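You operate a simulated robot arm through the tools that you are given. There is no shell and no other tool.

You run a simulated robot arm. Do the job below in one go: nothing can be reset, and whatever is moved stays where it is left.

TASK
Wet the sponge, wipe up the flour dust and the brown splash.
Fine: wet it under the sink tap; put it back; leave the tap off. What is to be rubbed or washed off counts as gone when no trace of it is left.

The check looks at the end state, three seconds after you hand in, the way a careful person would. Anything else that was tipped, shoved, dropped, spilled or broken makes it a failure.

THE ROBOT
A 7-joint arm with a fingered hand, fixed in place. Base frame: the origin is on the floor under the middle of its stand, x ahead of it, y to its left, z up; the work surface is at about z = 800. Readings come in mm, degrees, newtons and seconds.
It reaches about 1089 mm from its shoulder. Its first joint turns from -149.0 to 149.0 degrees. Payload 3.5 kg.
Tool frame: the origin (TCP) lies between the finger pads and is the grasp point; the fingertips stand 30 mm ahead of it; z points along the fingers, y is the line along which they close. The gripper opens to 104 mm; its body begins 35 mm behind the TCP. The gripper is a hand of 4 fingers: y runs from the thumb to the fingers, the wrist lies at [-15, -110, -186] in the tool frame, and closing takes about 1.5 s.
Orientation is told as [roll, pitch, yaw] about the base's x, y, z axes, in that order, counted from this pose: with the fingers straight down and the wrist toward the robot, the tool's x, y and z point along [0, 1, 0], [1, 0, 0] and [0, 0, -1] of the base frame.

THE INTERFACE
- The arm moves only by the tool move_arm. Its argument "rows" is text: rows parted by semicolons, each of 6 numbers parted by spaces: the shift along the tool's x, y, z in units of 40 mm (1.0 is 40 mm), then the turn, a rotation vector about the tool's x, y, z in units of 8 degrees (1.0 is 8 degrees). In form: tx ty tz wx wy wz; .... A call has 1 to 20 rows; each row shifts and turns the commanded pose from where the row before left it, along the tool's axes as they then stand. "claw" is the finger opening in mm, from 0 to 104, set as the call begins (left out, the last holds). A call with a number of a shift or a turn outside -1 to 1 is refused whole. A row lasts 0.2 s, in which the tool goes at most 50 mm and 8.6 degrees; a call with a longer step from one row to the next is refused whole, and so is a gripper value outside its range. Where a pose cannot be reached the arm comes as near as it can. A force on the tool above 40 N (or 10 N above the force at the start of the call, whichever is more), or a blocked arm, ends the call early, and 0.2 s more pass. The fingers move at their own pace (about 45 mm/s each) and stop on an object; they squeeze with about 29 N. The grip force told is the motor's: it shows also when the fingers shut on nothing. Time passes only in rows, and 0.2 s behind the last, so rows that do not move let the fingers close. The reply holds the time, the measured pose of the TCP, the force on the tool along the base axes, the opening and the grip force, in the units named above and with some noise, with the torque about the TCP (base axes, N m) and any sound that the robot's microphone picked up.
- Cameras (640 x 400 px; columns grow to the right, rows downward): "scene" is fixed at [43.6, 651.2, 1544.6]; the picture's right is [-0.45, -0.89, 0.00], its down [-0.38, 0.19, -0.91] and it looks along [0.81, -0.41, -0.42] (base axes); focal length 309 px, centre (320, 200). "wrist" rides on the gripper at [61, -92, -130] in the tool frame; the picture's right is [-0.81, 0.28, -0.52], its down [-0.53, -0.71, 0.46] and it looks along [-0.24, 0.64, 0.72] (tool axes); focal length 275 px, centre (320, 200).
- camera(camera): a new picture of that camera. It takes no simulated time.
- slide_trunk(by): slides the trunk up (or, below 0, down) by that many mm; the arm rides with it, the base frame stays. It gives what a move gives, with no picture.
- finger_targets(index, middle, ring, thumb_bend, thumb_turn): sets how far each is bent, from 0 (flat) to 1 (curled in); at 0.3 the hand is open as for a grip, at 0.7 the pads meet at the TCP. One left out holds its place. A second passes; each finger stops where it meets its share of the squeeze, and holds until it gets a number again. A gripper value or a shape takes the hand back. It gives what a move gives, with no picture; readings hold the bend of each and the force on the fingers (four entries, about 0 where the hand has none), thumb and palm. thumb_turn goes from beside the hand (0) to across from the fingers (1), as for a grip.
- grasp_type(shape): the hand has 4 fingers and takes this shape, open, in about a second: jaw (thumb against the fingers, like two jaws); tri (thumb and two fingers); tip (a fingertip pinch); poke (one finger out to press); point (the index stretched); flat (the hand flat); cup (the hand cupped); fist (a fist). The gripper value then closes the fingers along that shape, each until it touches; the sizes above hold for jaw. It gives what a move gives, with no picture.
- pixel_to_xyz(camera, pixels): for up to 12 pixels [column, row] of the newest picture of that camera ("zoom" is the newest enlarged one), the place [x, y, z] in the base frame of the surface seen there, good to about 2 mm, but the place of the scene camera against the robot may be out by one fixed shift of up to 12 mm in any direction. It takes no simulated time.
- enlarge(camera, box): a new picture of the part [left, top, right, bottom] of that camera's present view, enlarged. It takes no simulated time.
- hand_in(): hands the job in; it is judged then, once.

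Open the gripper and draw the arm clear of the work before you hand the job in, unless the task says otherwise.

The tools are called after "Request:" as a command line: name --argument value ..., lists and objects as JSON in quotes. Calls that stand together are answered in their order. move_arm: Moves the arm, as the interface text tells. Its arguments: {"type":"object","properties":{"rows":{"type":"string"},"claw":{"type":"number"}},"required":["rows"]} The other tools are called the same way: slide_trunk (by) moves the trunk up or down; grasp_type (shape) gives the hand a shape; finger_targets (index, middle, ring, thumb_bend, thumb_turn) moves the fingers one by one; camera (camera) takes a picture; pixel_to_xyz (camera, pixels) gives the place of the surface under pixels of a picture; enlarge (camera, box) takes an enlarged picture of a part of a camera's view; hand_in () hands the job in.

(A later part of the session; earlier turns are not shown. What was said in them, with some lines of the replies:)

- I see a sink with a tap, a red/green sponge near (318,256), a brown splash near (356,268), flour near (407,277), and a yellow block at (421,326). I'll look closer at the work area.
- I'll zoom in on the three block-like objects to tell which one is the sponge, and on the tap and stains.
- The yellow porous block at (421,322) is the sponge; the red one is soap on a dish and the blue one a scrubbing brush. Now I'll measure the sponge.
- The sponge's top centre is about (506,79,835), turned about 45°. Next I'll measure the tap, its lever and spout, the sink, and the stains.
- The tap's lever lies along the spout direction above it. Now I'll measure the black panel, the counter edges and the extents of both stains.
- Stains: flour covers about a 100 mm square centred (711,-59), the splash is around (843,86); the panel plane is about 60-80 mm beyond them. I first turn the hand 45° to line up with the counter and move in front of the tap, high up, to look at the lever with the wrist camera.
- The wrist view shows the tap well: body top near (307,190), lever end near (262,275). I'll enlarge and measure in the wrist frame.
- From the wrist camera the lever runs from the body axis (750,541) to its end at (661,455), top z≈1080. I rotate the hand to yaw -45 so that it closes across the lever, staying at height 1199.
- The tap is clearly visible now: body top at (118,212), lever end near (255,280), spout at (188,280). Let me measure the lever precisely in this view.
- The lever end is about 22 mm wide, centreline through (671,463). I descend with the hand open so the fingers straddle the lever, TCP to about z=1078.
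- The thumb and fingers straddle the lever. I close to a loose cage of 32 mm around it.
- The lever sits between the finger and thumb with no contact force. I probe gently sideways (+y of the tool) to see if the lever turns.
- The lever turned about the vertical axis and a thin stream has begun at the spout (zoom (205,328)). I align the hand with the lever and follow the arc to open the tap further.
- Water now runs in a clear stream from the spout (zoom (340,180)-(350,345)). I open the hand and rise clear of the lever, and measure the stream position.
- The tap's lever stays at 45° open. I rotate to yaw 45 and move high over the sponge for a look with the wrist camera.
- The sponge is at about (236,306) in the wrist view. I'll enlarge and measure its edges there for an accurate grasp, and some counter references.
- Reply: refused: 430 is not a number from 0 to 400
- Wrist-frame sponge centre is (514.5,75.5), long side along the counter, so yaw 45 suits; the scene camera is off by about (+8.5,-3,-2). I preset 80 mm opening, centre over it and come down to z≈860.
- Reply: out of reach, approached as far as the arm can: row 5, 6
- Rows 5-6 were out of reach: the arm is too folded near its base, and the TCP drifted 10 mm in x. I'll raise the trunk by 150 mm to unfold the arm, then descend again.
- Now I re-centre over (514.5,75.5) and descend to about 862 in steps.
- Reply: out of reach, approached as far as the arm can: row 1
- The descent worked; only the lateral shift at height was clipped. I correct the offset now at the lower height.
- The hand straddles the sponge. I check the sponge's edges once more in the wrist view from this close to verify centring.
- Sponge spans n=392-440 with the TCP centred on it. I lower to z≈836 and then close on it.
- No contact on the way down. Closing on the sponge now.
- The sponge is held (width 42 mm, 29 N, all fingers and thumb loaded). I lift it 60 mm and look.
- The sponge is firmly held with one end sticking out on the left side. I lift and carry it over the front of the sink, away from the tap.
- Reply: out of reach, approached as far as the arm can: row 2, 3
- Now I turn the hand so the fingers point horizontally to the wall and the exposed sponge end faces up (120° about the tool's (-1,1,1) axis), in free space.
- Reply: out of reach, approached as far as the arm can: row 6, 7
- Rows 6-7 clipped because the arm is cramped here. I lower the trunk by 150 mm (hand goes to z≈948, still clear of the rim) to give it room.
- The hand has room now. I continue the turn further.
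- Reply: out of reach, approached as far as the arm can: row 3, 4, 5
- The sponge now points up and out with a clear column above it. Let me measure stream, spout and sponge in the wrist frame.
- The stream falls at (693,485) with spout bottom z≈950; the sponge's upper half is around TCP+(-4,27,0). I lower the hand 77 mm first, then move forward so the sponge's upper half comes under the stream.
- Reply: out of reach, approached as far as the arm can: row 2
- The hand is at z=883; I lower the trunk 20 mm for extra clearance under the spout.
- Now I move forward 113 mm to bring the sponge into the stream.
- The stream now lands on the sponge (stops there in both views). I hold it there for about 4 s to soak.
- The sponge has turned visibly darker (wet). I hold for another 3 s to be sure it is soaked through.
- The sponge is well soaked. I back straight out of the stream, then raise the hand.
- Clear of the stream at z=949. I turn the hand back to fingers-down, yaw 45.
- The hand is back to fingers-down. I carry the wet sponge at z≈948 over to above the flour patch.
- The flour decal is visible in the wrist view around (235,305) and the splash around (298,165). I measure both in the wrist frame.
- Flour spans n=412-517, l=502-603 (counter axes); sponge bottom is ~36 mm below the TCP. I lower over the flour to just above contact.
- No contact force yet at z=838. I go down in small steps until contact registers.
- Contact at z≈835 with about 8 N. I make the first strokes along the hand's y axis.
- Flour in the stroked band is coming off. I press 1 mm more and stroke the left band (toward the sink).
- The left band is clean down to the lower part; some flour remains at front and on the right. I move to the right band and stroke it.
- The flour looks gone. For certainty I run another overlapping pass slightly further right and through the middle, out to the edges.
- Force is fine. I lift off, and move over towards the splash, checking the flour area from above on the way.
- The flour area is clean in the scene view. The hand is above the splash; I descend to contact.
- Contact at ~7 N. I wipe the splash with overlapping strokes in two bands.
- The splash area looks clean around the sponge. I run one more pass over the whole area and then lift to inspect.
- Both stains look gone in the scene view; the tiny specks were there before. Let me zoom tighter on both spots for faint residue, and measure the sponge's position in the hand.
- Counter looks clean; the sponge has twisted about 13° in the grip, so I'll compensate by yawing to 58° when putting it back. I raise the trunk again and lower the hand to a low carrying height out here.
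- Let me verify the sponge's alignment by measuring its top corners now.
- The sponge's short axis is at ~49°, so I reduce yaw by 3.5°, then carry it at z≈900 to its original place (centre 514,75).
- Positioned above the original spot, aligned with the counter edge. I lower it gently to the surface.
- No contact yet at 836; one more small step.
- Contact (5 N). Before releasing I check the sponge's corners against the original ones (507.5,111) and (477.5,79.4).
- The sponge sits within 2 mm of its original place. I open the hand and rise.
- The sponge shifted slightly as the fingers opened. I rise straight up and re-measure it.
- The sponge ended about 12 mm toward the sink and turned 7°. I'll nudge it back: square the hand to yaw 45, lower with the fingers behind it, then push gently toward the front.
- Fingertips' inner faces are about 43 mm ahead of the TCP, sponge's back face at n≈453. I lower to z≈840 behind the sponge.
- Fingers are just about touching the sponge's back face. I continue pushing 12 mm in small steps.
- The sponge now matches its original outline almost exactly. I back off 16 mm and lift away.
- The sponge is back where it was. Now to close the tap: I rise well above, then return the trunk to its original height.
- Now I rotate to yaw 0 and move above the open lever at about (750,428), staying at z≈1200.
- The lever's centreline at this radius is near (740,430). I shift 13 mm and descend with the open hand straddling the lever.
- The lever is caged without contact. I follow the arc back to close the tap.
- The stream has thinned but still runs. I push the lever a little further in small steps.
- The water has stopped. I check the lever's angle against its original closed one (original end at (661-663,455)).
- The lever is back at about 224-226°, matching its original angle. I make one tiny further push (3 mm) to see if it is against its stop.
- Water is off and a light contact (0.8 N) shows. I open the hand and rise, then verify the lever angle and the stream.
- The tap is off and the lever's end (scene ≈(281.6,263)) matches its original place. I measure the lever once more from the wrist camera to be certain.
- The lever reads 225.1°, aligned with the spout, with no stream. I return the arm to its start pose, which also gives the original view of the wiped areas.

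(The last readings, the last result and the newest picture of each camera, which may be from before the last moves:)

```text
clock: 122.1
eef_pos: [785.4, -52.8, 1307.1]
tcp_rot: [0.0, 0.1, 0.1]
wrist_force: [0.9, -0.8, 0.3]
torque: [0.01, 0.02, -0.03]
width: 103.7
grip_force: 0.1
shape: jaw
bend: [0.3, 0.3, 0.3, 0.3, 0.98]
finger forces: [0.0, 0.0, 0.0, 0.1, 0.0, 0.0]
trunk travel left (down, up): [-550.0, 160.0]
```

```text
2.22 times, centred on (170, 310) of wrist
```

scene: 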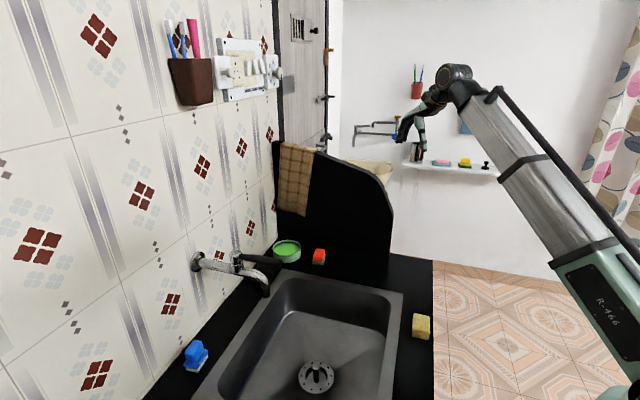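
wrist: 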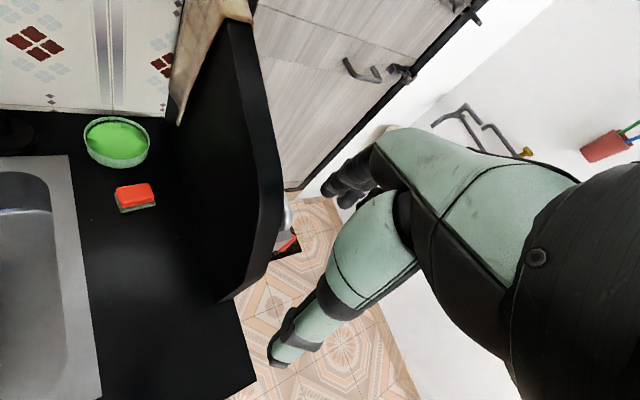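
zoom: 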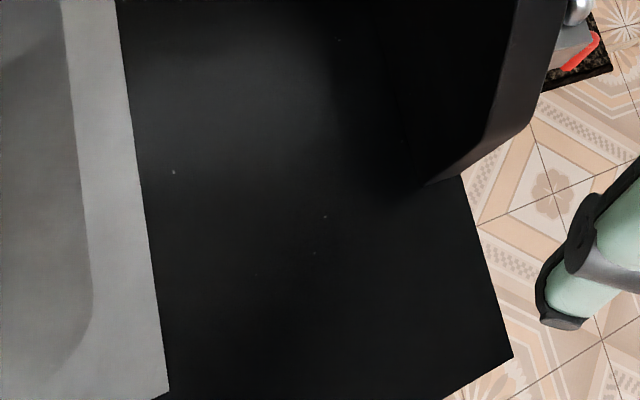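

Everything looks in place. I zoom in hard on both wiped spots for any leftover trace.

Request:
enlarge --camera "wrist" --box '[125, 320, 225, 400]'

Request:
enlarge --camera "wrist" --box '[90, 230, 190, 310]'

Request:
enlarge --camera "scene" --box '[380, 255, 440, 300]'

Request:
enlarge --camera "scene" --box '[330, 250, 380, 285]'

```text
5.00 times, centred on (175, 360) of wrist
```

zoom: 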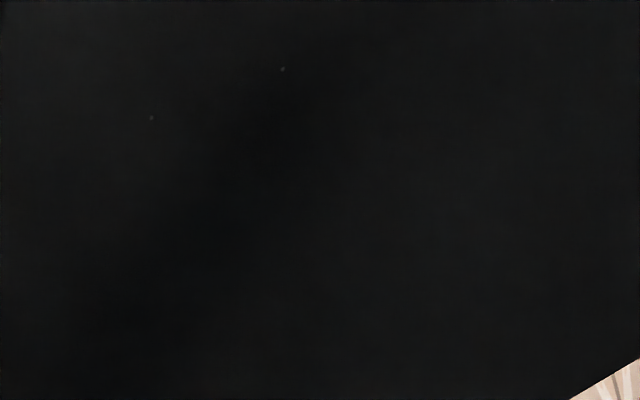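

```text
5.00 times, centred on (140, 270) of wrist
```

zoom: 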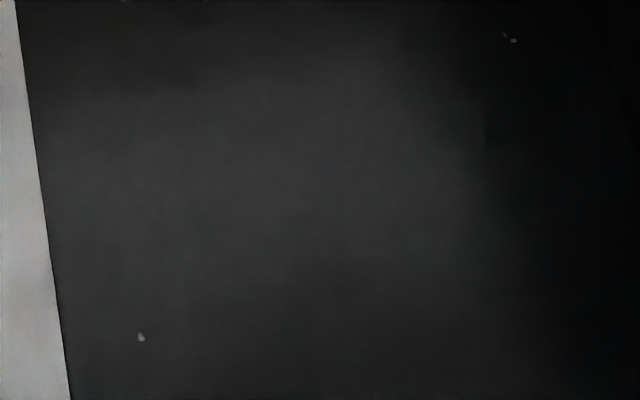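

```text
8.89 times, centred on (410, 278) of scene
```

zoom: 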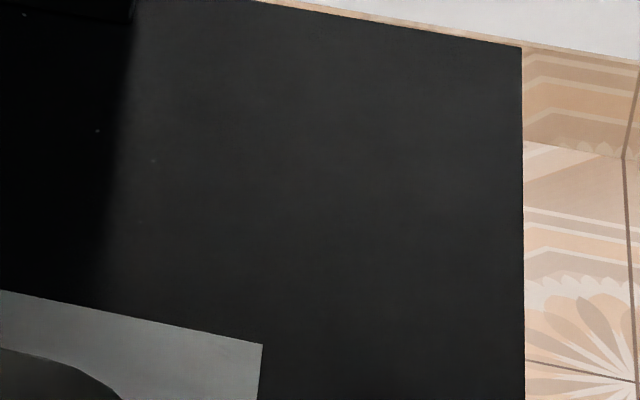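

```text
11.43 times, centred on (355, 268) of scene
```

zoom: 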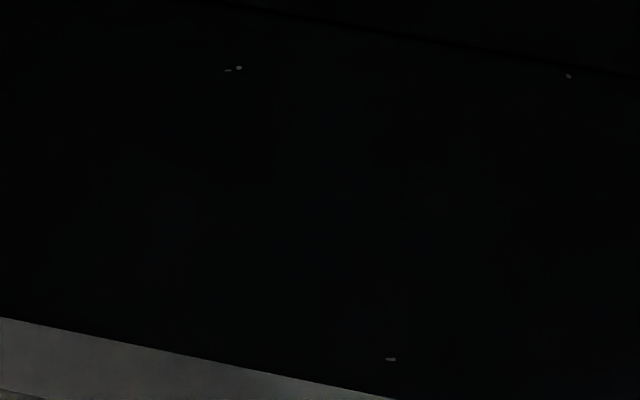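

I check where the two faint specks near the flour patch lie, to see whether they were inside the flour area.

Request:
enlarge --camera "wrist" --box '[125, 310, 225, 400]'

Request:
pixel_to_xyz --camera "wrist" --pixels '[[167, 334], [141, 344], [172, 317], [168, 370], [104, 297]]'

```text
4.44 times, centred on (175, 355) of wrist
```

zoom: 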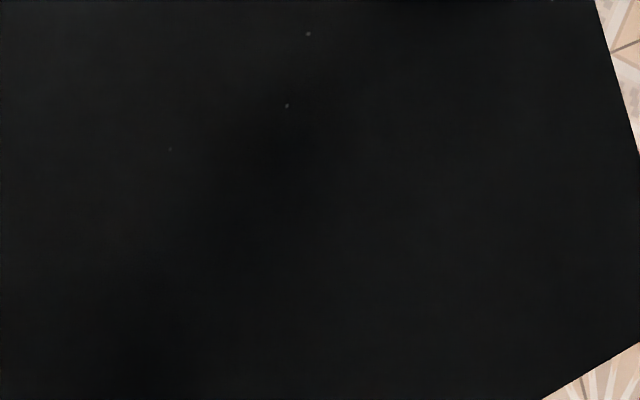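

```text
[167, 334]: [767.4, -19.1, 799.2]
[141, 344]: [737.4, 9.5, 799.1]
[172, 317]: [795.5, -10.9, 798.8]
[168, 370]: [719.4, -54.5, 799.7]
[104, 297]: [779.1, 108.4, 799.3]
```

The specks lie outside both stain areas (n≈528+, beyond the flour's edge at 517) and match the counter's own flecks seen at the start. The sponge is wet and back in place, tap off, stains gone, hand open and clear, so I hand in.

Request:
hand_in

```text
The job is handed in.
```

The job is done and handed in: I wet the sponge under the tap and wiped up the flour dust and the brown splash. No trace of either shows in close-up pictures.

- **Sponge:** it is wet and back in its original spot. It shifted about 12 mm when I released it, so I nudged it back until it matched its original outline.
- **Tap:** it is off, with the lever back in line with the spout and no stream running.
- **Counter:** a few tiny pale specks remain. They lie outside both stain areas. I took them for the counter's own flecks, since similar ones showed there before wiping, but I didn't confirm every one.
- **Everything else:** I saw no sign that anything else was moved or spilled. The hand is open and the arm is back at its starting position.
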